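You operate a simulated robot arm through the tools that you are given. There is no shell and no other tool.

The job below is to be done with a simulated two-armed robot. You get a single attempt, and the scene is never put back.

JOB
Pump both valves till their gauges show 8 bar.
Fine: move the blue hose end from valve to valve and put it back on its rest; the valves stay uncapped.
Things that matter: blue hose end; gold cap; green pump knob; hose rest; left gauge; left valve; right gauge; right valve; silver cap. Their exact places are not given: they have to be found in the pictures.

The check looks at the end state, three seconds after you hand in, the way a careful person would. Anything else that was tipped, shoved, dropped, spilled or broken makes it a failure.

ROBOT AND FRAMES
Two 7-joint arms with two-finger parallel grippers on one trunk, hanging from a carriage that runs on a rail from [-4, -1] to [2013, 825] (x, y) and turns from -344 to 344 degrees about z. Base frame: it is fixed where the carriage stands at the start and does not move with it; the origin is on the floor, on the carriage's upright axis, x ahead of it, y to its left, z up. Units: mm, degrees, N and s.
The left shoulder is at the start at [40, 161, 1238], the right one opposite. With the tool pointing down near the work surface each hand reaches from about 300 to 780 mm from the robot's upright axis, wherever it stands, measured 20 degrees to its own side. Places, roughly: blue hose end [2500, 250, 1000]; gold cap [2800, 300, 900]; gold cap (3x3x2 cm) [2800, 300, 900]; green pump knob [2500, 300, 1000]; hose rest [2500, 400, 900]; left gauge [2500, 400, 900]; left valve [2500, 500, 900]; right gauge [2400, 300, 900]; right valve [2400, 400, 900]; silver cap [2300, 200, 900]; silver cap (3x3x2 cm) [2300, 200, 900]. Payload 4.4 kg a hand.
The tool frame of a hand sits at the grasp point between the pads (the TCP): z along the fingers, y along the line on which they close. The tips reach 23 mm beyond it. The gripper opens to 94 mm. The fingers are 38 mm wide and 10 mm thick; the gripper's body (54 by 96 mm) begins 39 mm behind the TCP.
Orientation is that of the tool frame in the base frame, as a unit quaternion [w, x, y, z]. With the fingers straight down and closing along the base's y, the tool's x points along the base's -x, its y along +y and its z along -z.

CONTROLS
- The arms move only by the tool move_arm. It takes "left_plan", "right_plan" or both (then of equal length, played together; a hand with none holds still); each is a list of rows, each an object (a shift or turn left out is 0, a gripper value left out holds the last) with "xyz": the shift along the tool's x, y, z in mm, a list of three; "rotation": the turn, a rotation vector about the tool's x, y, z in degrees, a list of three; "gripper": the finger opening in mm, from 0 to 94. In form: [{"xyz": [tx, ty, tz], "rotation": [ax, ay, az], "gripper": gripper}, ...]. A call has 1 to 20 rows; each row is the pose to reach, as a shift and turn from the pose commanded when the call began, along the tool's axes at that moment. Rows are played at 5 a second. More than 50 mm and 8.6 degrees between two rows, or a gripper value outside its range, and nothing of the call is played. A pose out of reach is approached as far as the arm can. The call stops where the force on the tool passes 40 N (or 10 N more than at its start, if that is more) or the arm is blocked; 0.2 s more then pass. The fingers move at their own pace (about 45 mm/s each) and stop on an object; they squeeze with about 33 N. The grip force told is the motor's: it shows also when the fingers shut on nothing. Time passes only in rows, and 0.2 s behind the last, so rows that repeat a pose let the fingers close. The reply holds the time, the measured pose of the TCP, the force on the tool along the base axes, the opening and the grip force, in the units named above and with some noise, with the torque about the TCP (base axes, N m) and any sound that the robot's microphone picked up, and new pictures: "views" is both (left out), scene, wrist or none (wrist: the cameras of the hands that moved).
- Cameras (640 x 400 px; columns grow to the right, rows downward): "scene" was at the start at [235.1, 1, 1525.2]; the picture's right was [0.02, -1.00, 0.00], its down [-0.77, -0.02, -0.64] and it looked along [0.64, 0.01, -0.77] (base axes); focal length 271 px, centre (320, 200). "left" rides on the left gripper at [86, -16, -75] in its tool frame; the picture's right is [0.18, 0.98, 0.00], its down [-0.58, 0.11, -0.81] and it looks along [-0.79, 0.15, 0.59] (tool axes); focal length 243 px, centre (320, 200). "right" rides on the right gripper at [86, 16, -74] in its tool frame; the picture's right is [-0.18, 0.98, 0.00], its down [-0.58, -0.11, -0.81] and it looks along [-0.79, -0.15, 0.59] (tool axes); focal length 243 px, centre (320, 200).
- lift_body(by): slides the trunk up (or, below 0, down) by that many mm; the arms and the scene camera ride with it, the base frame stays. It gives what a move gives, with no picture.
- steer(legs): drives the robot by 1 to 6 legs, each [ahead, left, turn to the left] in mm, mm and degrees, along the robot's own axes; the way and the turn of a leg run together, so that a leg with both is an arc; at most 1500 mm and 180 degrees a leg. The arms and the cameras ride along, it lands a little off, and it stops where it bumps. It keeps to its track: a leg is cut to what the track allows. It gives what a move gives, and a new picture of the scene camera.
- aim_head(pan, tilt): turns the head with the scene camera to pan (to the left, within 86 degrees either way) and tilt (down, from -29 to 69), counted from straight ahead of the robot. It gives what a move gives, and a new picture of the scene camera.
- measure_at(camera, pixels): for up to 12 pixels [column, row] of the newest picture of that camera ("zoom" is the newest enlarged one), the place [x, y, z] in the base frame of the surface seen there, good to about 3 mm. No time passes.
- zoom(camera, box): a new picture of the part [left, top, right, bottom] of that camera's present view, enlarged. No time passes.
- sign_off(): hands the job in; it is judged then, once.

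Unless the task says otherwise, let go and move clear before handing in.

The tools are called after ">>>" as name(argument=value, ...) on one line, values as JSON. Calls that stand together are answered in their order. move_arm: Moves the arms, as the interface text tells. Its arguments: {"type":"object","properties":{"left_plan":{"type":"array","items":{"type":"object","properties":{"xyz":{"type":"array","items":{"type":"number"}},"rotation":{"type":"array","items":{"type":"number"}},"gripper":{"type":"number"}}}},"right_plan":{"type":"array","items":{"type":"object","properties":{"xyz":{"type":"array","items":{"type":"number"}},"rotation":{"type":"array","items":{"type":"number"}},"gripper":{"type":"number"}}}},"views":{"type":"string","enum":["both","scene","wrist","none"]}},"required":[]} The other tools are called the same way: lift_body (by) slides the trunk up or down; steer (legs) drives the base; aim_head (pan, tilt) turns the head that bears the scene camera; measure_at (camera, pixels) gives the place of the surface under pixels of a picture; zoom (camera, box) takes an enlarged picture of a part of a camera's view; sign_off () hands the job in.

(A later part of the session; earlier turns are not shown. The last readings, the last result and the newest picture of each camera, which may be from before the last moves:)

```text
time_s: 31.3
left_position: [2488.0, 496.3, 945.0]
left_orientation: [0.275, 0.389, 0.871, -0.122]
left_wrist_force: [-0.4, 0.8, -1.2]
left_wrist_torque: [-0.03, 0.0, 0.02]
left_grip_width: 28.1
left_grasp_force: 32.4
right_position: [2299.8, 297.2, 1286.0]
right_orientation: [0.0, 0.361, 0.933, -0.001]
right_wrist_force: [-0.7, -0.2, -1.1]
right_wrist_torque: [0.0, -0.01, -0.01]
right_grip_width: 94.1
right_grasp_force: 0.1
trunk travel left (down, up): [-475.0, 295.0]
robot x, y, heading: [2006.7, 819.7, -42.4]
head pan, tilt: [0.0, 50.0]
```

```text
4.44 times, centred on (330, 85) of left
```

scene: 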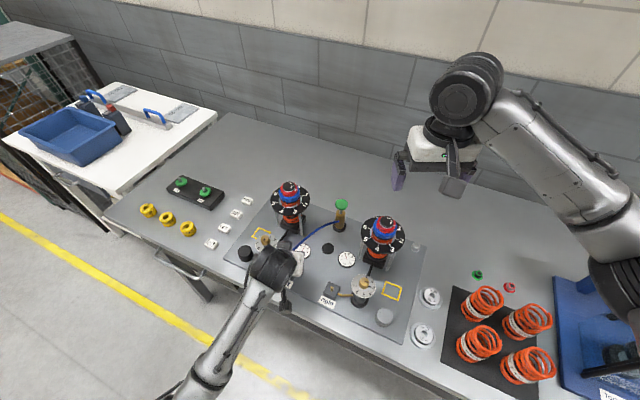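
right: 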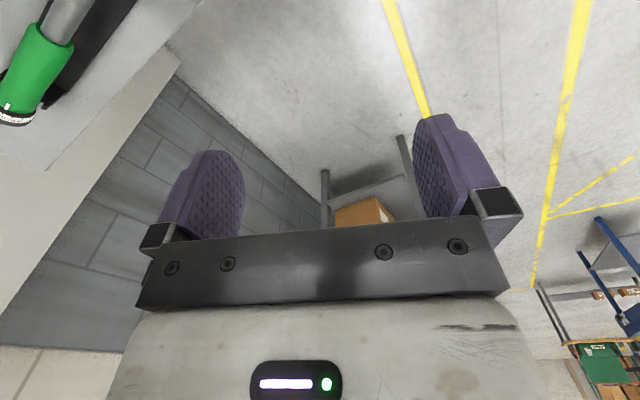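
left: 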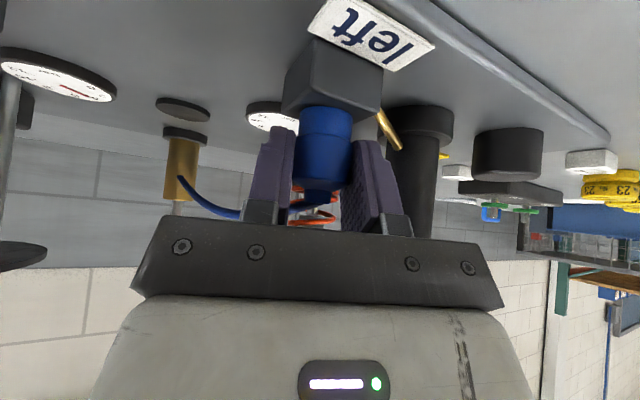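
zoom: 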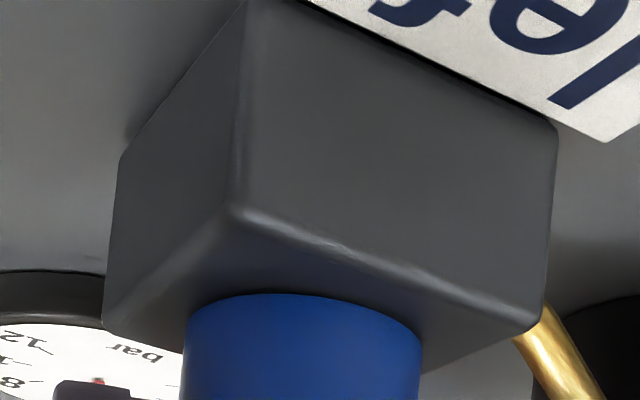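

The nib has gone into the hose end with no resistance; the rim is close to the box top now. I press down a little more until it seats.

>>> move_arm(left_plan=[{"xyz": [0.6, 0, 0.8]}, {"xyz": [1.15, 0, 1.6]}, {"xyz": [1.7, 0, 2.5]}], views="wrist")

```text
time_s: 32.1
left_position: [2489.9, 496.1, 944.0]
left_orientation: [0.276, 0.39, 0.87, -0.123]
left_wrist_force: [-5.0, 4.4, 17.5]
left_wrist_torque: [0.15, 0.16, 0.08]
left_grip_width: 27.6
left_grasp_force: 32.9
right_position: [2300.0, 298.3, 1286.3]
right_orientation: [0.0, 0.361, 0.933, 0.0]
right_wrist_force: [-0.2, 0.4, 0.6]
right_wrist_torque: [0.0, 0.01, -0.02]
right_grip_width: 94.0
right_grasp_force: 0.1
trunk travel left (down, up): [-475.0, 295.0]
robot x, y, heading: [2005.0, 820.2, -42.0]
head pan, tilt: [0.0, 50.0]
```

left: 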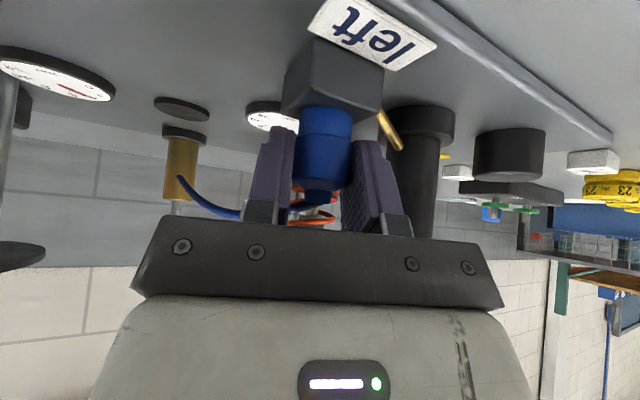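

The end is seated: 17.5 N pushes back with the rim on the box. I ease the push, open the fingers a bit and see whether it stays by itself.

>>> move_arm(left_plan=[{"xyz": [-0.6, 0, -0.9]}, {"xyz": [-0.6, 0, -0.9], "gripper": 32}, {"xyz": [-0.6, 0, -0.9], "gripper": 44}, {"xyz": [-0.6, 0, -0.9], "gripper": 50}, {"xyz": [-0.6, 0, -0.9], "gripper": 50}], views="wrist")

>>> zoom(camera="left", box=[220, 30, 420, 155])

```text
time_s: 33.3
left_position: [2490.2, 496.9, 942.3]
left_orientation: [0.274, 0.39, 0.871, -0.122]
left_wrist_force: [-0.1, 0.1, -1.7]
left_wrist_torque: [-0.01, -0.01, -0.03]
left_grip_width: 50.2
left_grasp_force: 0.0
right_position: [2299.7, 297.9, 1286.6]
right_orientation: [0.0, 0.361, 0.933, 0.0]
right_wrist_force: [0.4, -0.2, 0.0]
right_wrist_torque: [0.0, -0.01, 0.02]
right_grip_width: 93.8
right_grasp_force: 0.0
trunk travel left (down, up): [-475.0, 295.0]
robot x, y, heading: [2000.1, 819.5, -42.2]
head pan, tilt: [0.0, 50.0]
```

left: 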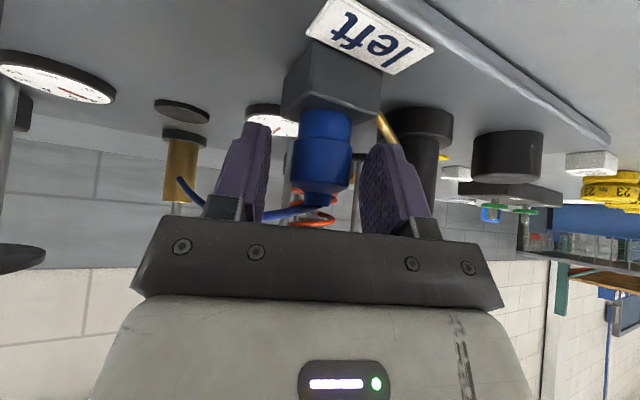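

```text
3.20 times, centred on (320, 92) of left
```

zoom: 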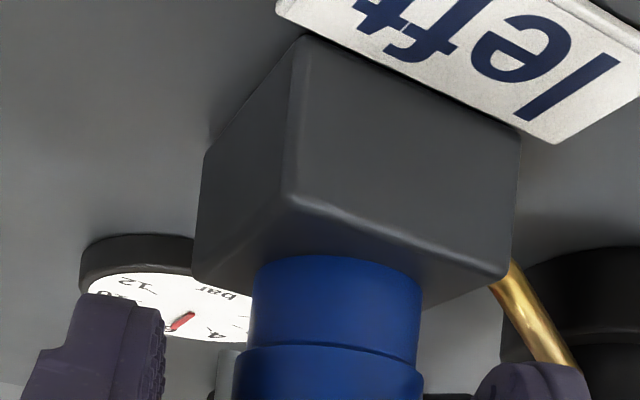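

The hose end stays on the nib by itself (zoom 335,320). I back the left hand out along its axis and up out of the way.

>>> move_arm(left_plan=[{"xyz": [0, 0, -10], "gripper": 56}, {"xyz": [0, 0, -25], "gripper": 60}, {"xyz": [0, 0, -45]}, {"xyz": [0, 0, -70]}, {"xyz": [0, 0, -100]}, {"xyz": [0, 0, -135]}, {"xyz": [0, 0, -170]}])

>>> zoom(camera="scene", box=[240, 180, 440, 305])

```text
time_s: 34.9
left_position: [2424.4, 568.0, 1083.3]
left_orientation: [0.273, 0.391, 0.87, -0.123]
left_wrist_force: [0.1, -0.4, 0.0]
left_wrist_torque: [0.0, 0.02, 0.05]
left_grip_width: 59.9
left_grasp_force: 0.0
right_position: [2298.6, 298.0, 1286.3]
right_orientation: [0.0, 0.361, 0.932, 0.0]
right_wrist_force: [-0.3, 0.3, 0.1]
right_wrist_torque: [0.01, 0.0, -0.02]
right_grip_width: 94.0
right_grasp_force: 0.0
trunk travel left (down, up): [-475.0, 295.0]
robot x, y, heading: [2003.7, 819.9, -42.2]
head pan, tilt: [0.0, 50.0]
```

scene: 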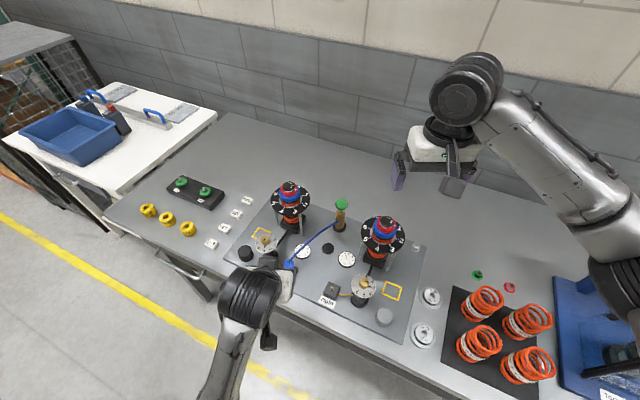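
left: 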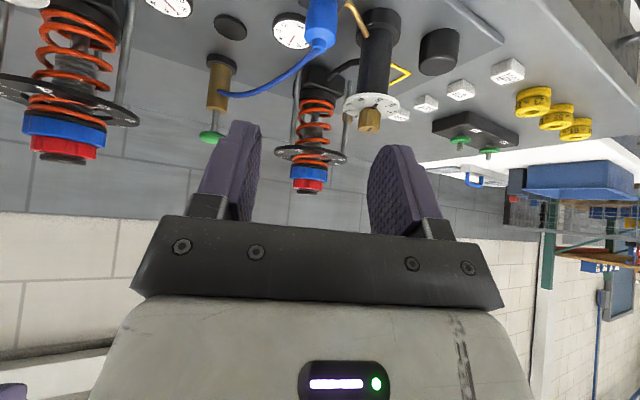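

```text
3.20 times, centred on (340, 242) of scene
```

zoom: 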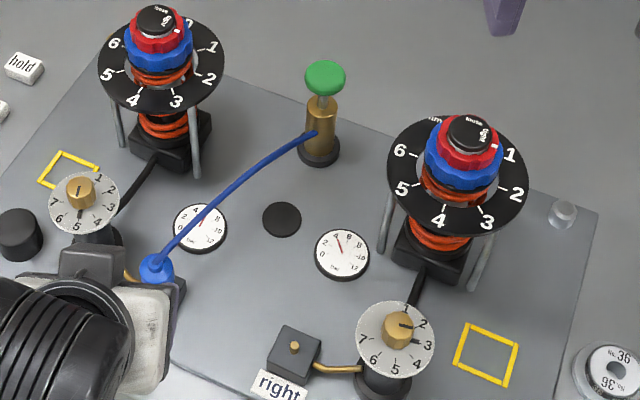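

The hose end sits on the left valve with the hose arcing to the pump, and both gauges are still readable. Next the right hand shall work the green knob; I measure the knob from more views first.

>>> zoom(camera="left", box=[160, 40, 280, 160])

>>> measure_at(camera="left", pixels=[[200, 137], [211, 137], [222, 139], [213, 125], [219, 100], [219, 85], [221, 60]])

>>> measure_at(camera="scene", pixels=[[341, 200], [341, 204], [341, 208], [336, 204], [347, 204], [341, 212], [340, 220]])

>>> zoom(camera="right", box=[0, 0, 640, 400])

```text
3.33 times, centred on (220, 100) of left
```

zoom: 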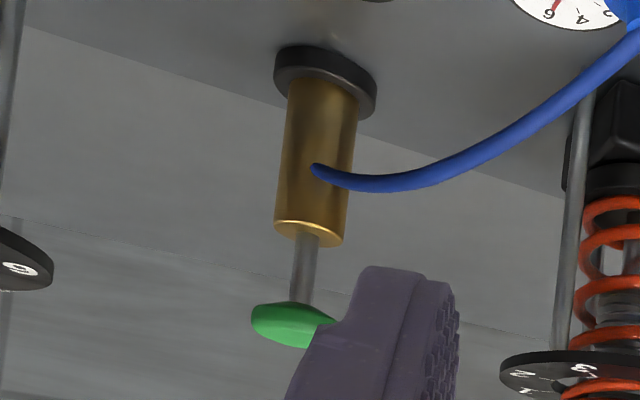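

```text
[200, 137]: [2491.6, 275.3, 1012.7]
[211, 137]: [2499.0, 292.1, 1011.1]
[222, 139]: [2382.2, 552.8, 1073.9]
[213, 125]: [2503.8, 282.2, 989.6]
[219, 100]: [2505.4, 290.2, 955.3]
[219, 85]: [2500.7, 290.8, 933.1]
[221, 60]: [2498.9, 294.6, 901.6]
```

```text
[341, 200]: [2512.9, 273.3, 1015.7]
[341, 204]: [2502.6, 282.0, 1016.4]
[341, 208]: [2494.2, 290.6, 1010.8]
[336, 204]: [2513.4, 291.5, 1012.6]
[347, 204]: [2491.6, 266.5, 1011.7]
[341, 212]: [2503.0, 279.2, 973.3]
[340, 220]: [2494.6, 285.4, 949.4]
```

```text
1.00 times, centred on (320, 200) of right (not enlarged: the box is as wide or as high as the picture)
```

zoom: 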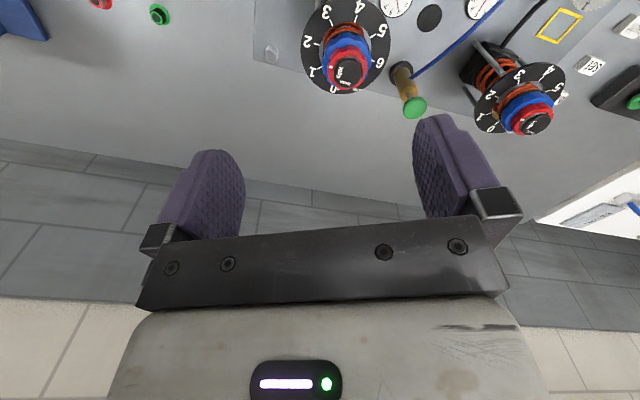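

Knob centre is about (2502.5,281), dome rim z≈1011, top 1016; the brass body ends at z≈968, so the stroke is about 35 mm. I bring the right hand over the knob.

>>> move_arm(right_plan=[{"xyz": [-32, 25, 0], "gripper": 60}, {"xyz": [-65, 50, 0]}, {"xyz": [-97, 75, 0]}, {"xyz": [-130, 100, 0]}, {"xyz": [-162.2, 124.2, 10]}, {"xyz": [-162.2, 124.2, 50]}, {"xyz": [-162.2, 124.2, 95]}, {"xyz": [-162.2, 124.2, 140]}, {"xyz": [-162.2, 124.2, 180]}, {"xyz": [-162.2, 124.2, 200]}])

```text
time_s: 37.1
left_position: [2425.0, 569.0, 1084.9]
left_orientation: [0.274, 0.39, 0.87, -0.123]
left_wrist_force: [0.1, -0.7, 0.3]
left_wrist_torque: [-0.01, 0.0, -0.01]
left_grip_width: 60.2
left_grasp_force: 0.1
right_position: [2488.5, 287.9, 1088.1]
right_orientation: [0.0, 0.361, 0.933, 0.0]
right_wrist_force: [-0.5, 0.2, -0.6]
right_wrist_torque: [0.01, 0.0, 0.0]
right_grip_width: 60.0
right_grasp_force: 0.1
right hand out of reach, approached as far as the arm can: row 5, 6, 7, 8, 9, 10
trunk travel left (down, up): [-475.0, 295.0]
robot x, y, heading: [2003.7, 821.4, -42.2]
head pan, tilt: [0.0, 50.0]
```

scene: 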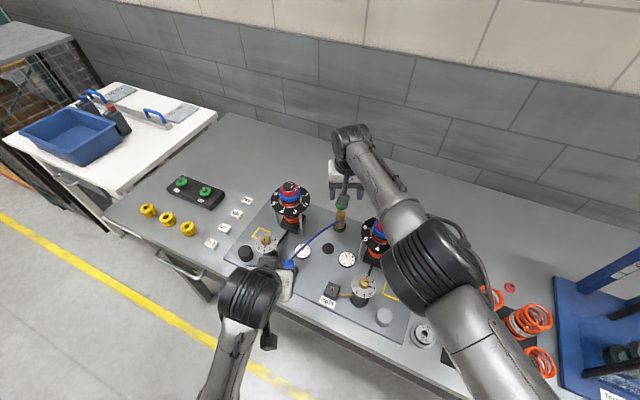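
right: 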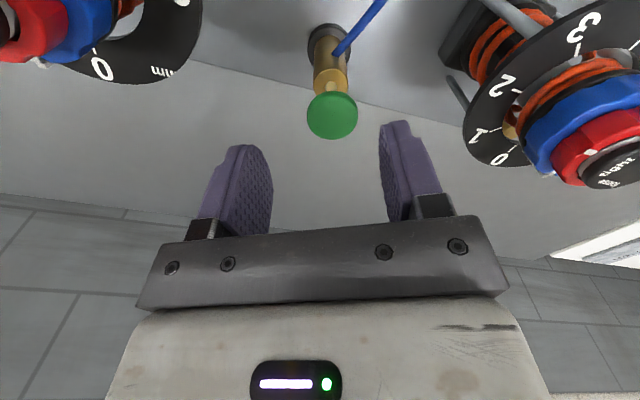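

The right arm fell about 15 mm short of the knob (reported out of reach at row 5). I raise both hands clear, turn the robot 14° to the left so the right shoulder comes nearer, and lower the trunk a bit.

>>> move_arm(left_plan=[{"xyz": [-19, 0, -27]}, {"xyz": [-38, 0, -54]}, {"xyz": [-57.3, 0, -81.8]}], right_plan=[{"xyz": [-140, 110, 0]}, {"xyz": [-140, 110, -50]}, {"xyz": [-140, 110, -80]}], views="none")

```text
refused: row 1 steps farther than a row can; nothing moved
```

That call was refused because I gave the right hand a sideways step by mistake. I repeat with pure lifts.

>>> move_arm(left_plan=[{"xyz": [-19, 0, -27]}, {"xyz": [-38, 0, -54]}, {"xyz": [-57.3, 0, -81.8]}], right_plan=[{"xyz": [0, 0, -40]}, {"xyz": [0, 0, -80]}, {"xyz": [0, 0, -125]}], views="none")

```text
time_s: 38.0
left_position: [2468.5, 599.8, 1155.9]
left_orientation: [0.3, 0.383, 0.872, -0.047]
left_wrist_force: [0.8, -0.6, 0.8]
left_wrist_torque: [-0.03, -0.03, -0.03]
left_grip_width: 60.1
left_grasp_force: 0.0
left hand out of reach, approached as far as the arm can: row 3
right_position: [2488.3, 287.5, 1212.2]
right_orientation: [0.002, 0.36, 0.933, -0.002]
right_wrist_force: [0.1, -0.5, -0.1]
right_wrist_torque: [0.02, -0.02, -0.02]
right_grip_width: 60.1
right_grasp_force: 0.0
trunk travel left (down, up): [-475.0, 295.0]
robot x, y, heading: [2001.0, 821.0, -42.4]
head pan, tilt: [0.0, 50.0]
stopped in row 3 (left hand): the arm was blocked; the commanded pose is now the measured one
```

The left hand ended at (2468,600,1156), slightly turned; its commanded row 3 was out of reach. I take a look at the scene before turning.

>>> aim_head(pan=0, tilt=50)

```text
time_s: 38.6
left_position: [2468.8, 598.9, 1155.4]
left_orientation: [0.3, 0.383, 0.872, -0.047]
left_wrist_force: [0.5, 0.9, -0.7]
left_wrist_torque: [0.0, -0.02, -0.02]
left_grip_width: 60.2
left_grasp_force: 0.0
right_position: [2489.1, 288.3, 1213.0]
right_orientation: [0.001, 0.36, 0.933, -0.001]
right_wrist_force: [0.2, -0.8, 0.4]
right_wrist_torque: [0.0, 0.01, -0.01]
right_grip_width: 59.9
right_grasp_force: 0.1
trunk travel left (down, up): [-475.0, 295.0]
robot x, y, heading: [2002.6, 826.0, -42.3]
head pan, tilt: [0.0, 50.0]
```

scene: 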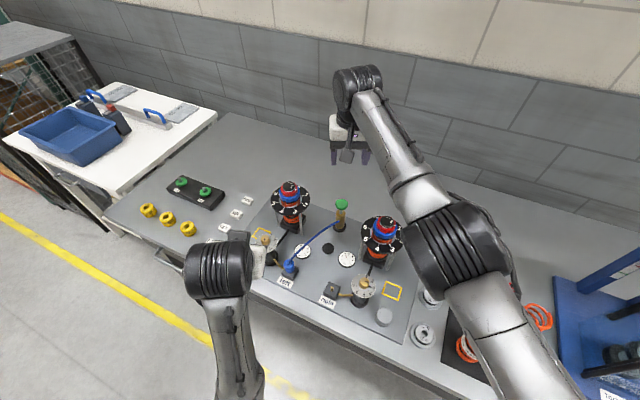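

Nothing is touched; the left hand hangs at pixel (220,270) and the right hand is well above the parts. I turn the robot 14° left and lower the trunk by 60 mm.

>>> steer(legs=[[0, 0, 14]])

>>> aim_head(pan=-10, tilt=50)

```text
time_s: 39.8
left_position: [2508.7, 718.8, 1155.9]
left_orientation: [0.304, 0.274, 0.913, -0.011]
left_wrist_force: [0.2, -0.8, -0.1]
left_wrist_torque: [0.0, 0.0, -0.03]
left_grip_width: 60.1
left_grasp_force: 0.0
right_position: [2603.3, 422.5, 1212.2]
right_orientation: [0.002, 0.244, 0.97, 0.0]
right_wrist_force: [-0.3, -0.2, 0.8]
right_wrist_torque: [-0.02, 0.0, -0.02]
right_grip_width: 59.7
right_grasp_force: 0.0
trunk travel left (down, up): [-475.0, 295.0]
robot x, y, heading: [2003.1, 821.5, -28.2]
head pan, tilt: [0.0, 50.0]
```

scene: 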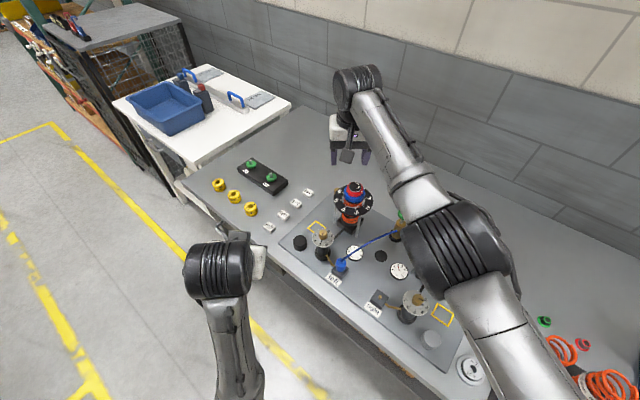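

```text
time_s: 40.5
left_position: [2508.1, 719.9, 1156.6]
left_orientation: [0.305, 0.274, 0.912, -0.01]
left_wrist_force: [-0.2, 0.0, 0.0]
left_wrist_torque: [-0.01, 0.0, -0.03]
left_grip_width: 60.0
left_grasp_force: 0.1
right_position: [2602.8, 420.0, 1212.2]
right_orientation: [0.002, 0.243, 0.97, -0.001]
right_wrist_force: [-0.7, 0.2, -0.4]
right_wrist_torque: [-0.01, -0.02, -0.02]
right_grip_width: 60.0
right_grasp_force: 0.1
trunk travel left (down, up): [-475.0, 295.0]
robot x, y, heading: [2005.9, 823.7, -28.2]
head pan, tilt: [-10.0, 50.0]
```

scene: 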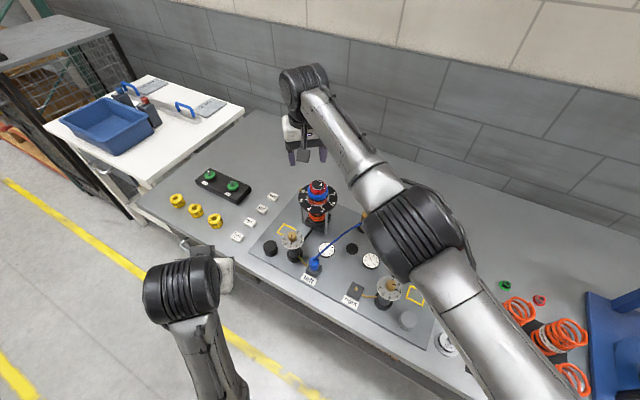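

The right elbow now hangs over the right compressor (pixel 420,230). I check its height before lowering anything.

>>> measure_at(camera="scene", pixels=[[420, 230], [385, 250], [350, 160], [305, 85], [440, 270], [318, 187], [465, 260]])

```text
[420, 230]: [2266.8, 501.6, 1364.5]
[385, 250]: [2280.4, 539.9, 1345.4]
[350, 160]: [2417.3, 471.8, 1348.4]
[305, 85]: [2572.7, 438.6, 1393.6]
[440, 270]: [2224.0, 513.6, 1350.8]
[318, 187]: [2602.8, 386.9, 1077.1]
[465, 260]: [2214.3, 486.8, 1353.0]
```

Elbow and forearm are at z≈1350, far above the compressors (1077). I move the right hand over the knob at height, turning it 38° so its fingers straddle the knob clear of the hose.

>>> move_arm(right_plan=[{"xyz": [5, -34, 0], "rotation": [0, 0, 7.6]}, {"xyz": [9, -68, 0], "rotation": [0, 0, 15.2]}, {"xyz": [14, -102, 0], "rotation": [0, 0, 22.8]}, {"xyz": [18, -136, 0], "rotation": [0, 0, 30.4]}, {"xyz": [23, -169.8, 0], "rotation": [0, 0, 38]}, {"xyz": [23, -169.8, 40], "rotation": [0, 0, 38]}, {"xyz": [23, -169.8, 80], "rotation": [0, 0, 38]}, {"xyz": [23, -169.8, 110], "rotation": [0, 0, 38]}])

```text
time_s: 42.3
left_position: [2509.4, 717.9, 1154.9]
left_orientation: [0.305, 0.273, 0.912, -0.01]
left_wrist_force: [0.7, 1.0, 0.0]
left_wrist_torque: [0.0, 0.0, -0.01]
left_grip_width: 60.2
left_grasp_force: 0.1
right_position: [2504.0, 282.6, 1102.8]
right_orientation: [0.003, 0.546, 0.838, 0.0]
right_wrist_force: [0.4, -0.8, 0.5]
right_wrist_torque: [0.01, 0.02, -0.02]
right_grip_width: 60.2
right_grasp_force: 0.1
trunk travel left (down, up): [-475.0, 295.0]
robot x, y, heading: [2004.8, 822.9, -28.1]
head pan, tilt: [-10.0, 50.0]
```

scene: 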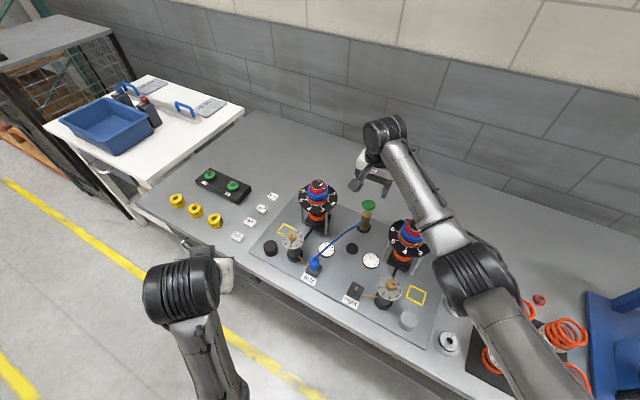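
right: 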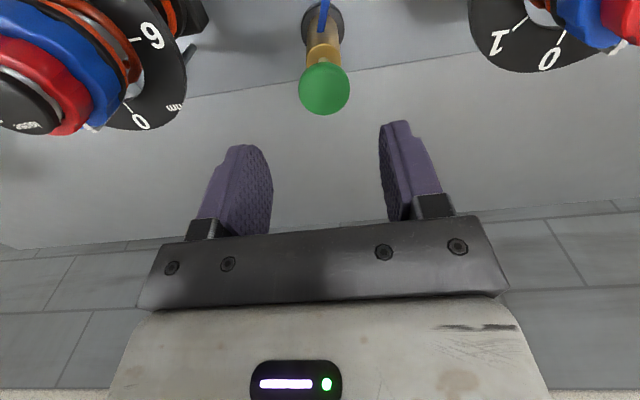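

The knob is centred below the open fingers (pixel 324,88 in the right wrist view). I measure its rim for fine centring.

>>> measure_at(camera="right", pixels=[[324, 88], [302, 88], [347, 88], [324, 66], [324, 110], [308, 75], [340, 75]])

>>> zoom(camera="scene", box=[300, 180, 430, 280])

```text
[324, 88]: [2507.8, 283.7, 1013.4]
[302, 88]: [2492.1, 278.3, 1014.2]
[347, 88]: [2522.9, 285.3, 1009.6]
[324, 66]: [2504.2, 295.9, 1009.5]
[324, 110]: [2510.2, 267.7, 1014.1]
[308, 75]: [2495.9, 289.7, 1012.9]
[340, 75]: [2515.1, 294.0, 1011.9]
```

```text
4.00 times, centred on (365, 230) of scene
```

zoom: 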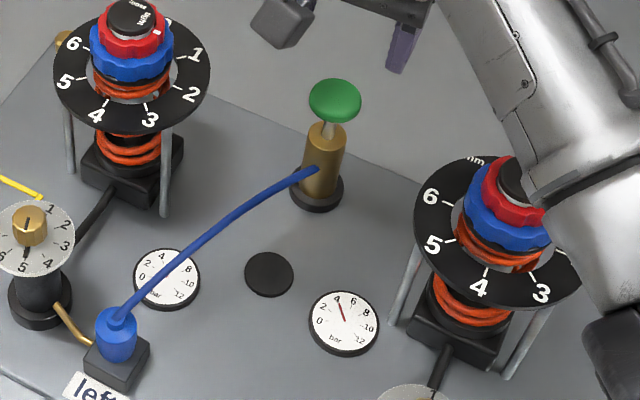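

Rim measurements put the knob's axis at (2507,282), about 3 mm off the hand's. I correct, descend so the tips pass just below the knob's rim, and close on it.

>>> move_arm(right_plan=[{"xyz": [-1.8, 2.5, 30]}, {"xyz": [-1.8, 2.5, 60]}, {"xyz": [-1.8, 2.5, 80]}, {"xyz": [-1.8, 2.5, 80], "gripper": 45}, {"xyz": [-1.8, 2.5, 80], "gripper": 28}, {"xyz": [-1.8, 2.5, 80], "gripper": 28}, {"xyz": [-1.8, 2.5, 80], "gripper": 28}])

```text
time_s: 43.9
left_position: [2506.9, 717.3, 1156.0]
left_orientation: [0.304, 0.273, 0.913, -0.01]
left_wrist_force: [0.2, 0.7, -0.7]
left_wrist_torque: [0.0, -0.04, -0.02]
left_grip_width: 59.8
left_grasp_force: 0.1
right_position: [2507.7, 282.3, 1022.1]
right_orientation: [0.002, 0.547, 0.837, 0.0]
right_wrist_force: [0.2, -2.0, -1.4]
right_wrist_torque: [0.08, 0.03, 0.04]
right_grip_width: 36.9
right_grasp_force: 45.0
trunk travel left (down, up): [-475.0, 295.0]
robot x, y, heading: [2004.3, 817.6, -28.3]
head pan, tilt: [-10.0, 50.0]
```

scene: 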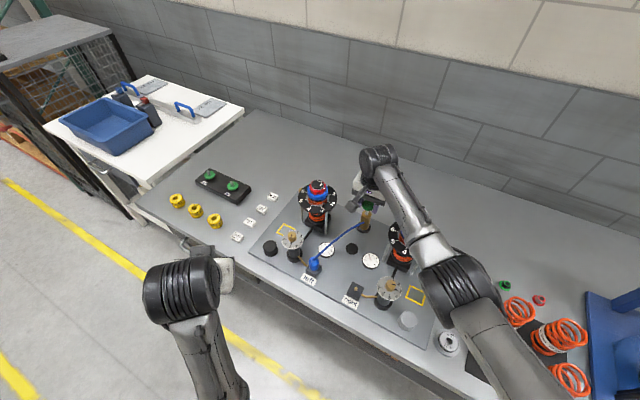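
right: 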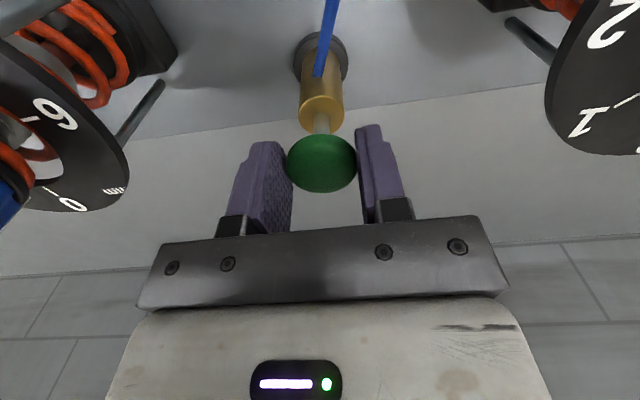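

The knob is held at 36.9 mm width. Before pumping I check which view lets me read the left gauge, since the hose crosses it in the scene view.

>>> zoom(camera="scene", box=[305, 235, 385, 280])

>>> zoom(camera="left", box=[0, 0, 640, 400])

>>> zoom(camera="right", box=[200, 0, 440, 150])

```text
8.00 times, centred on (345, 258) of scene
```

zoom: 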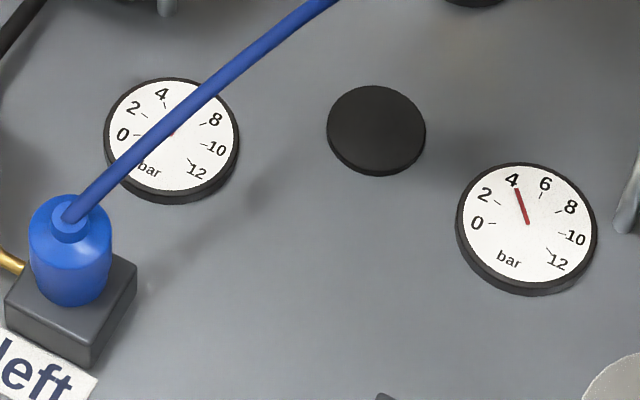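

```text
1.00 times, centred on (320, 200) of left (not enlarged: the box is as wide or as high as the picture)
```

zoom: 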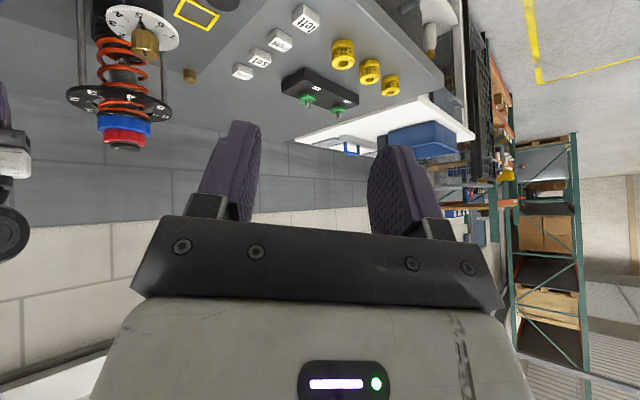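

```text
2.67 times, centred on (320, 75) of right
```

zoom: 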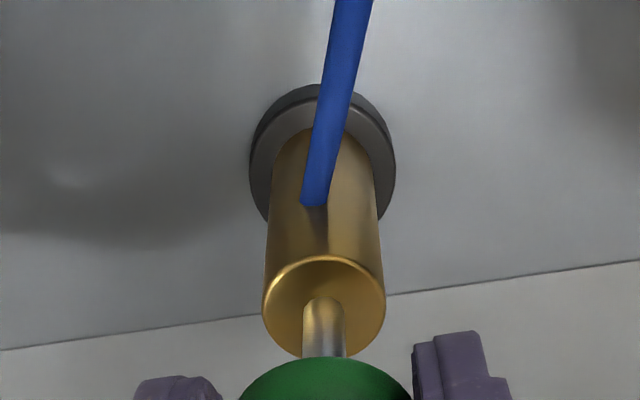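

From this view the hose hides the left needle at 6, but the 8 mark at zoom (213,120) is free, so I can see it arrive there. I make a first careful down-stroke to learn force and travel.

>>> move_arm(right_plan=[{"xyz": [0, 0, 4]}, {"xyz": [0, 0, 8]}, {"xyz": [0, 0, 12]}, {"xyz": [0, 0, 16]}, {"xyz": [0, 0, 20]}], views="scene")

>>> zoom(camera="scene", box=[305, 235, 385, 280])

```text
time_s: 45.1
left_position: [2508.2, 718.3, 1155.6]
left_orientation: [0.304, 0.274, 0.912, -0.011]
left_wrist_force: [0.3, -0.1, 0.2]
left_wrist_torque: [0.01, -0.02, 0.0]
left_grip_width: 59.9
left_grasp_force: 0.1
right_position: [2505.4, 281.7, 1003.1]
right_orientation: [0.001, 0.546, 0.838, 0.001]
right_wrist_force: [-5.5, 4.4, 5.4]
right_wrist_torque: [-0.18, 0.08, -0.04]
right_grip_width: 36.4
right_grasp_force: 44.8
trunk travel left (down, up): [-475.0, 295.0]
robot x, y, heading: [2002.1, 822.7, -28.3]
head pan, tilt: [-10.0, 50.0]
```

scene: 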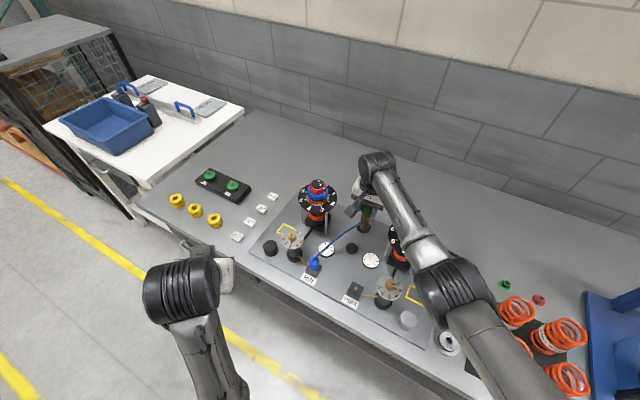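

```text
8.00 times, centred on (345, 258) of scene
```

zoom: 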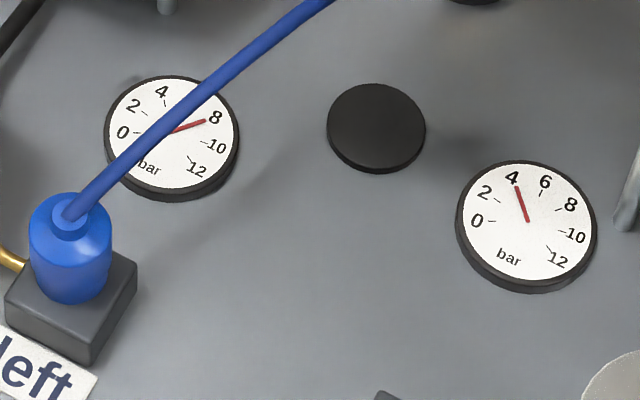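

The left needle has already swung to 8 with a 20 mm push (zoom 205,121). I stop here and zoom in further to read it exactly.

>>> zoom(camera="scene", box=[314, 240, 340, 262])

>>> zoom(camera="scene", box=[358, 250, 384, 272])

```text
16.00 times, centred on (327, 251) of scene
```

zoom: 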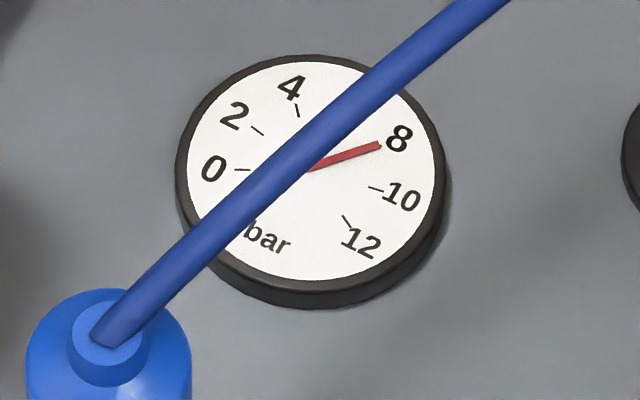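

```text
16.00 times, centred on (371, 261) of scene
```

zoom: 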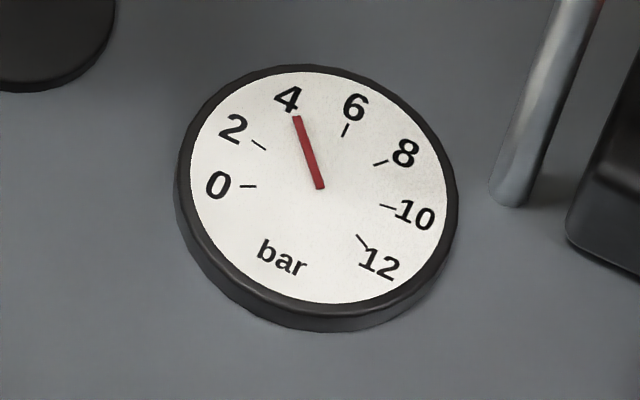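

The left needle lies on the 8 tick (tip at zoom 380,146), while the right one stands on 4. I let the knob come back up and check that the reading holds.

>>> move_arm(right_plan=[{"xyz": [0, 0, -4]}, {"xyz": [0, 0, -8]}, {"xyz": [0, 0, -12]}, {"xyz": [0, 0, -16]}, {"xyz": [0, 0, -19]}], views="scene")

>>> zoom(camera="scene", box=[314, 240, 340, 262])

```text
time_s: 46.3
left_position: [2507.6, 718.4, 1155.6]
left_orientation: [0.304, 0.273, 0.913, -0.01]
left_wrist_force: [0.0, 0.7, -0.8]
left_wrist_torque: [0.0, -0.01, 0.0]
left_grip_width: 59.8
left_grasp_force: 0.0
right_position: [2506.3, 282.0, 1020.6]
right_orientation: [0.001, 0.547, 0.837, 0.0]
right_wrist_force: [-2.9, 0.9, 0.6]
right_wrist_torque: [0.28, 0.1, 0.01]
right_grip_width: 36.8
right_grasp_force: 45.5
trunk travel left (down, up): [-475.0, 295.0]
robot x, y, heading: [2005.4, 818.3, -28.3]
head pan, tilt: [-10.0, 50.0]
```

scene: 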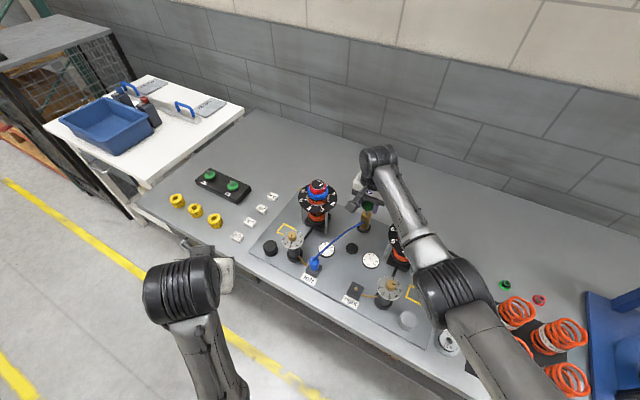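

```text
16.00 times, centred on (327, 251) of scene
```

zoom: 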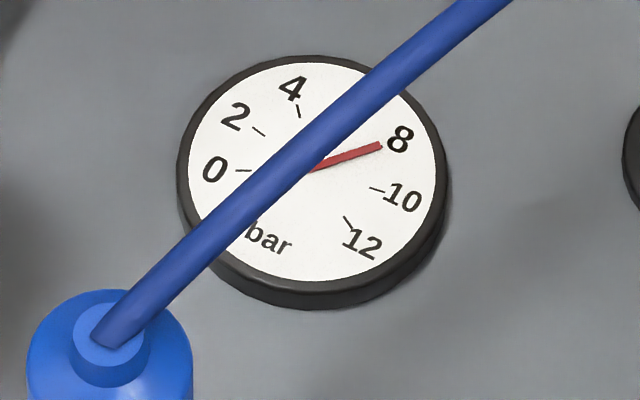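

The reading holds at 8 with the knob back up. I release the knob and take the right hand up and to the right, out of the left hand's way.

>>> move_arm(right_plan=[{"xyz": [0, 0, 0], "gripper": 48}, {"xyz": [0, 0, 0], "gripper": 62}, {"xyz": [0, 0, -30]}, {"xyz": [0, 0, -75]}, {"xyz": [0, 0, -120]}, {"xyz": [0, 0, -165]}, {"xyz": [0, -35, -195]}, {"xyz": [0, -80, -210]}, {"xyz": [0, -125, -215]}, {"xyz": [0, -170, -215]}], views="scene")

>>> zoom(camera="scene", box=[270, 180, 430, 310])

```text
time_s: 48.5
left_position: [2506.3, 717.0, 1154.5]
left_orientation: [0.304, 0.273, 0.913, -0.011]
left_wrist_force: [0.4, -0.6, 0.5]
left_wrist_torque: [0.02, -0.01, 0.0]
left_grip_width: 60.2
left_grasp_force: 0.0
right_position: [2349.6, 212.8, 1234.9]
right_orientation: [0.001, 0.547, 0.837, 0.001]
right_wrist_force: [-0.1, -1.0, 0.4]
right_wrist_torque: [-0.02, -0.04, 0.02]
right_grip_width: 62.0
right_grasp_force: 0.1
trunk travel left (down, up): [-475.0, 295.0]
robot x, y, heading: [2008.1, 821.1, -28.1]
head pan, tilt: [-10.0, 50.0]
```

scene: 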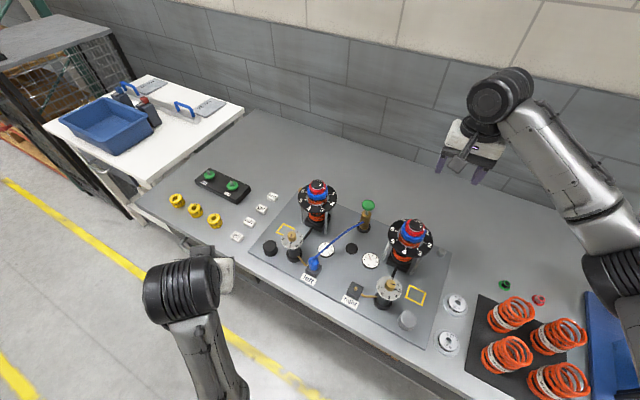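

```text
3.08 times, centred on (350, 245) of scene
```

zoom: 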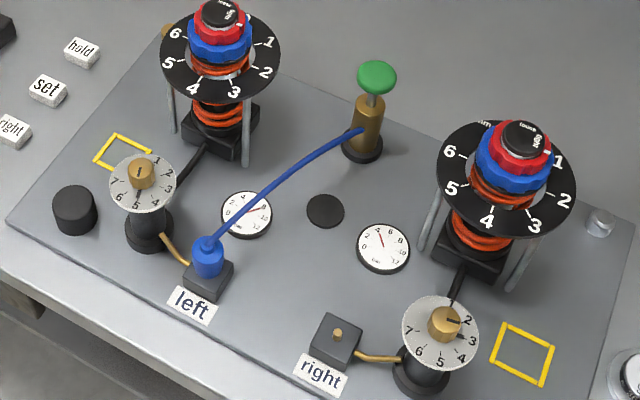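

All is in place; the knob stands up at (376,75) in the zoom. I re-read the left gauge and then measure the hose end on the left valve for regrasping.

>>> zoom(camera="scene", box=[300, 238, 340, 272])

>>> measure_at(camera="scene", pixels=[[315, 258], [314, 264], [314, 270], [318, 264], [310, 264], [357, 288], [356, 287], [352, 249], [352, 246]])

```text
11.76 times, centred on (320, 255) of scene
```

zoom: 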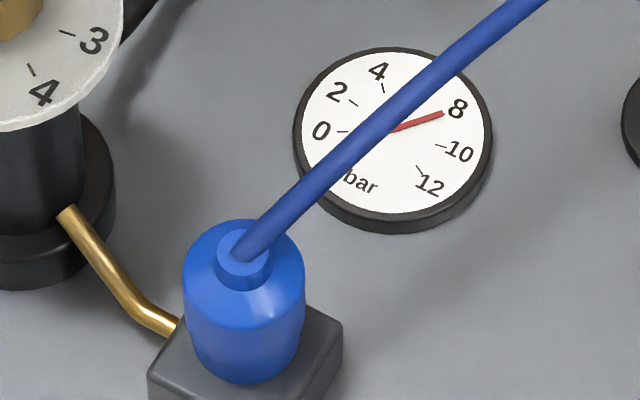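

```text
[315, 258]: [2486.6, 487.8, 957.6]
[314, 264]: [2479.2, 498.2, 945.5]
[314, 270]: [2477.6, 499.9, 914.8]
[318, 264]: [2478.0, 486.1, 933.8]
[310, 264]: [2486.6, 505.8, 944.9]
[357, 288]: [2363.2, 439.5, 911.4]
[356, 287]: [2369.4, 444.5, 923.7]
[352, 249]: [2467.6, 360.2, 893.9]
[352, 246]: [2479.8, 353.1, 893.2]
```

The left gauge stays at 8 and the hose end stands upright on the left valve (neck top z≈957). I bring the left hand back to its pre-grasp spot behind it, with the earlier tilt and heading.

>>> move_arm(left_plan=[{"xyz": [4.5, -36.6, 12.4], "rotation": [3.4, -0.35, 1.95]}, {"xyz": [9, -73.2, 24.8], "rotation": [6.75, -0.7, 3.9]}, {"xyz": [13.4, -109.7, 37.2], "rotation": [10.1, -1.0, 5.8]}, {"xyz": [17.9, -146.3, 49.6], "rotation": [13.5, -1.4, 7.8]}, {"xyz": [22.4, -182.9, 62], "rotation": [16.85, -1.7, 9.7]}, {"xyz": [22.4, -182.9, 62], "rotation": [16.85, -1.7, 9.7]}])

```text
time_s: 49.5
left_position: [2514.6, 626.9, 1149.6]
left_orientation: [0.362, 0.342, 0.866, -0.046]
left_wrist_force: [-0.5, -0.2, 1.0]
left_wrist_torque: [0.01, 0.01, 0.02]
left_grip_width: 60.1
left_grasp_force: 0.0
right_position: [2350.1, 215.9, 1235.3]
right_orientation: [0.001, 0.547, 0.837, 0.0]
right_wrist_force: [0.1, -0.2, 0.6]
right_wrist_torque: [-0.03, -0.02, 0.04]
right_grip_width: 62.1
right_grasp_force: 0.0
trunk travel left (down, up): [-475.0, 295.0]
robot x, y, heading: [2006.8, 822.3, -28.5]
head pan, tilt: [-10.0, 50.0]
stopped in row 4 (left hand): the arm was blocked; the commanded pose is now the measured one
```

scene: 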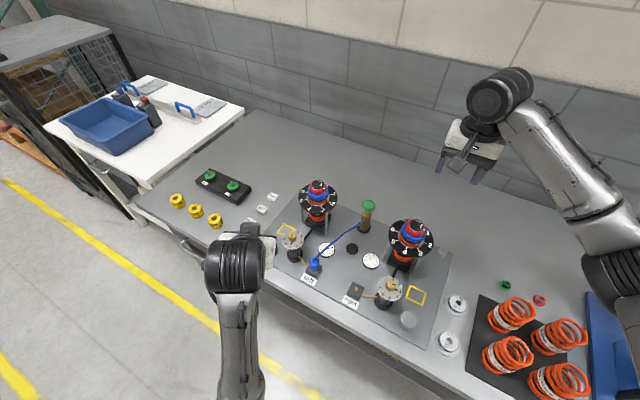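
left: 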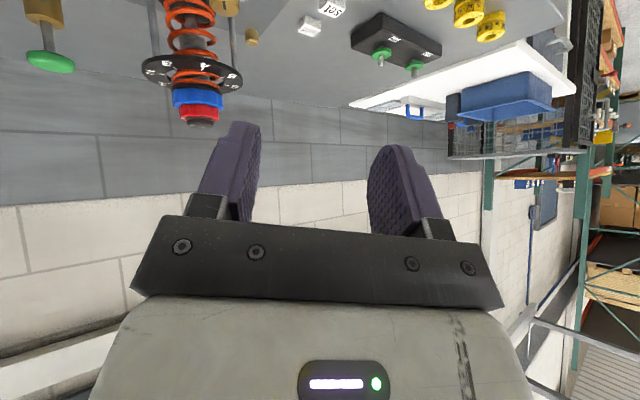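

The left arm stopped at a joint limit (no force, posture too folded while tilted high). I straighten the hand to point down first, which returns the arm to its usual posture.

>>> move_arm(left_plan=[{"xyz": [0, 0, 0], "rotation": [1.7, 6.9, -0.2]}, {"xyz": [0, 0, 0], "rotation": [3.4, 13.9, -0.4]}, {"xyz": [0, 0, 0], "rotation": [5.1, 20.8, -0.55]}, {"xyz": [0, 0, 0], "rotation": [6.8, 27.7, -0.7]}, {"xyz": [0, 0, 0], "rotation": [8.5, 34.7, -0.9]}, {"xyz": [0, 0, 0], "rotation": [10.15, 41.6, -1.1]}])

```text
time_s: 50.9
left_position: [2578.2, 582.8, 1074.6]
left_orientation: [-0.001, 0.361, 0.933, -0.005]
left_wrist_force: [0.0, -0.4, -0.5]
left_wrist_torque: [-0.01, -0.03, 0.01]
left_grip_width: 60.1
left_grasp_force: 0.2
left hand out of reach, approached as far as the arm can: row 3, 4, 5, 6
right_position: [2351.0, 213.0, 1235.9]
right_orientation: [0.002, 0.547, 0.837, 0.001]
right_wrist_force: [-0.6, 0.2, -0.1]
right_wrist_torque: [0.01, 0.03, 0.0]
right_grip_width: 61.9
right_grasp_force: 0.1
trunk travel left (down, up): [-475.0, 295.0]
robot x, y, heading: [2005.7, 822.7, -28.6]
head pan, tilt: [-10.0, 50.0]
```

scene: 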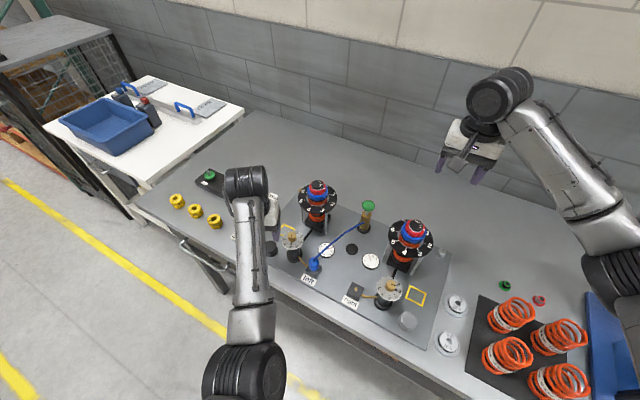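
left: 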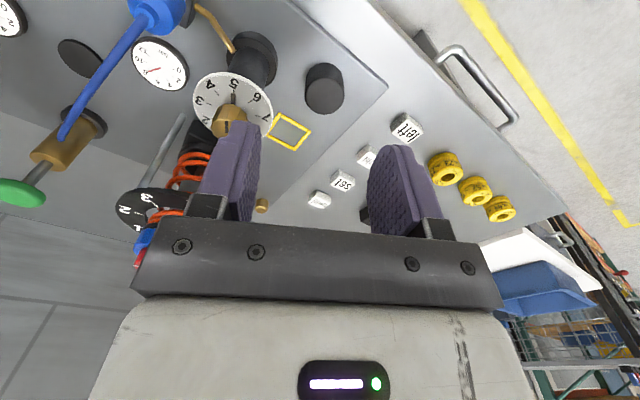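

The left hand ended at (2578,583,1075), pointing down, above the left part of the plate but free of contact (tips z≈1052, dial top 1007). I raise it a little to see how the arm follows.

>>> move_arm(left_plan=[{"xyz": [0, 0, -15]}, {"xyz": [0, 0, -30]}], views="none")

```text
time_s: 51.5
left_position: [2589.9, 575.6, 1094.7]
left_orientation: [-0.001, 0.361, 0.933, -0.004]
left_wrist_force: [0.8, -0.3, 0.6]
left_wrist_torque: [-0.02, 0.0, -0.01]
left_grip_width: 60.0
left_grasp_force: 0.0
left hand out of reach, approached as far as the arm can: row 1, 2
right_position: [2350.7, 214.4, 1235.9]
right_orientation: [0.002, 0.546, 0.837, 0.001]
right_wrist_force: [0.2, -1.3, 0.5]
right_wrist_torque: [-0.01, 0.01, -0.02]
right_grip_width: 62.1
right_grasp_force: 0.2
trunk travel left (down, up): [-475.0, 295.0]
robot x, y, heading: [2007.9, 820.1, -28.5]
head pan, tilt: [-10.0, 50.0]
```

The hand drifts outward when raised, so the arm seems in an awkward elbow posture. I look at the elbow and upper arm to understand it.

>>> aim_head(pan=15, tilt=60)

```text
time_s: 52.4
left_position: [2590.8, 573.9, 1093.7]
left_orientation: [-0.001, 0.362, 0.932, -0.003]
left_wrist_force: [0.9, 0.6, -0.7]
left_wrist_torque: [-0.01, 0.0, -0.02]
left_grip_width: 59.7
left_grasp_force: 0.1
right_position: [2349.9, 214.9, 1234.2]
right_orientation: [0.002, 0.548, 0.837, 0.0]
right_wrist_force: [-0.4, -0.2, 1.0]
right_wrist_torque: [-0.02, -0.03, -0.01]
right_grip_width: 61.9
right_grasp_force: 0.1
trunk travel left (down, up): [-475.0, 295.0]
robot x, y, heading: [2003.2, 818.1, -28.5]
head pan, tilt: [15.0, 60.0]
```

scene: 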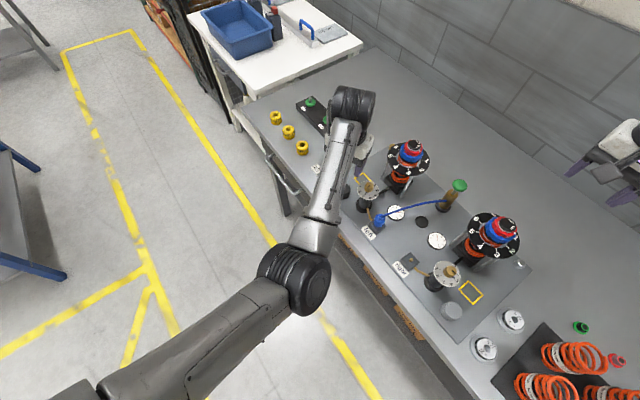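

>>> measure_at(camera="scene", pixels=[[300, 280], [270, 275], [325, 200], [345, 105], [190, 340], [120, 385], [352, 95], [290, 300]])

```text
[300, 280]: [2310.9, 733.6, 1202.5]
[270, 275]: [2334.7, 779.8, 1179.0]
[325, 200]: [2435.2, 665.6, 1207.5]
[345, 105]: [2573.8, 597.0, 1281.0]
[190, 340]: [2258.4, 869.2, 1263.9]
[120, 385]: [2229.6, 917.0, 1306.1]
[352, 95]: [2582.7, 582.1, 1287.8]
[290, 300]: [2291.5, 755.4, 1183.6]
```

The elbow hangs low and in front (about (2305,745,1145)), so the wrist must bend too far when the hand is high and near; a higher trunk eases that. I raise the trunk 100 mm, then tilt the left hand back step by step.

>>> lift_body(by=100)

>>> move_arm(left_plan=[{"xyz": [0, 0, 10], "rotation": [0, -5, 0]}, {"xyz": [0, 0, 20], "rotation": [0, -10, 0]}], views="none")

```text
time_s: 53.7
left_position: [2590.6, 574.9, 1193.3]
left_orientation: [-0.001, 0.362, 0.932, -0.004]
left_wrist_force: [-0.6, 0.4, 0.1]
left_wrist_torque: [0.01, 0.01, 0.05]
left_grip_width: 59.9
left_grasp_force: 0.0
right_position: [2350.6, 215.0, 1334.3]
right_orientation: [0.001, 0.547, 0.837, -0.001]
right_wrist_force: [0.1, -0.6, 0.2]
right_wrist_torque: [-0.03, 0.0, 0.0]
right_grip_width: 62.2
right_grasp_force: 0.1
trunk travel left (down, up): [-575.0, 195.0]
robot x, y, heading: [2002.1, 820.7, -28.3]
head pan, tilt: [15.0, 60.0]
```

```text
time_s: 54.3
left_position: [2592.9, 578.0, 1175.3]
left_orientation: [0.083, 0.357, 0.93, -0.033]
left_wrist_force: [-0.4, 0.5, -1.0]
left_wrist_torque: [-0.04, -0.01, 0.03]
left_grip_width: 60.0
left_grasp_force: 0.1
right_position: [2350.7, 214.6, 1335.3]
right_orientation: [0.002, 0.547, 0.837, 0.0]
right_wrist_force: [0.2, -0.1, -0.3]
right_wrist_torque: [-0.02, 0.02, -0.01]
right_grip_width: 61.7
right_grasp_force: 0.1
trunk travel left (down, up): [-575.0, 195.0]
robot x, y, heading: [2003.6, 822.2, -28.2]
head pan, tilt: [15.0, 60.0]
```

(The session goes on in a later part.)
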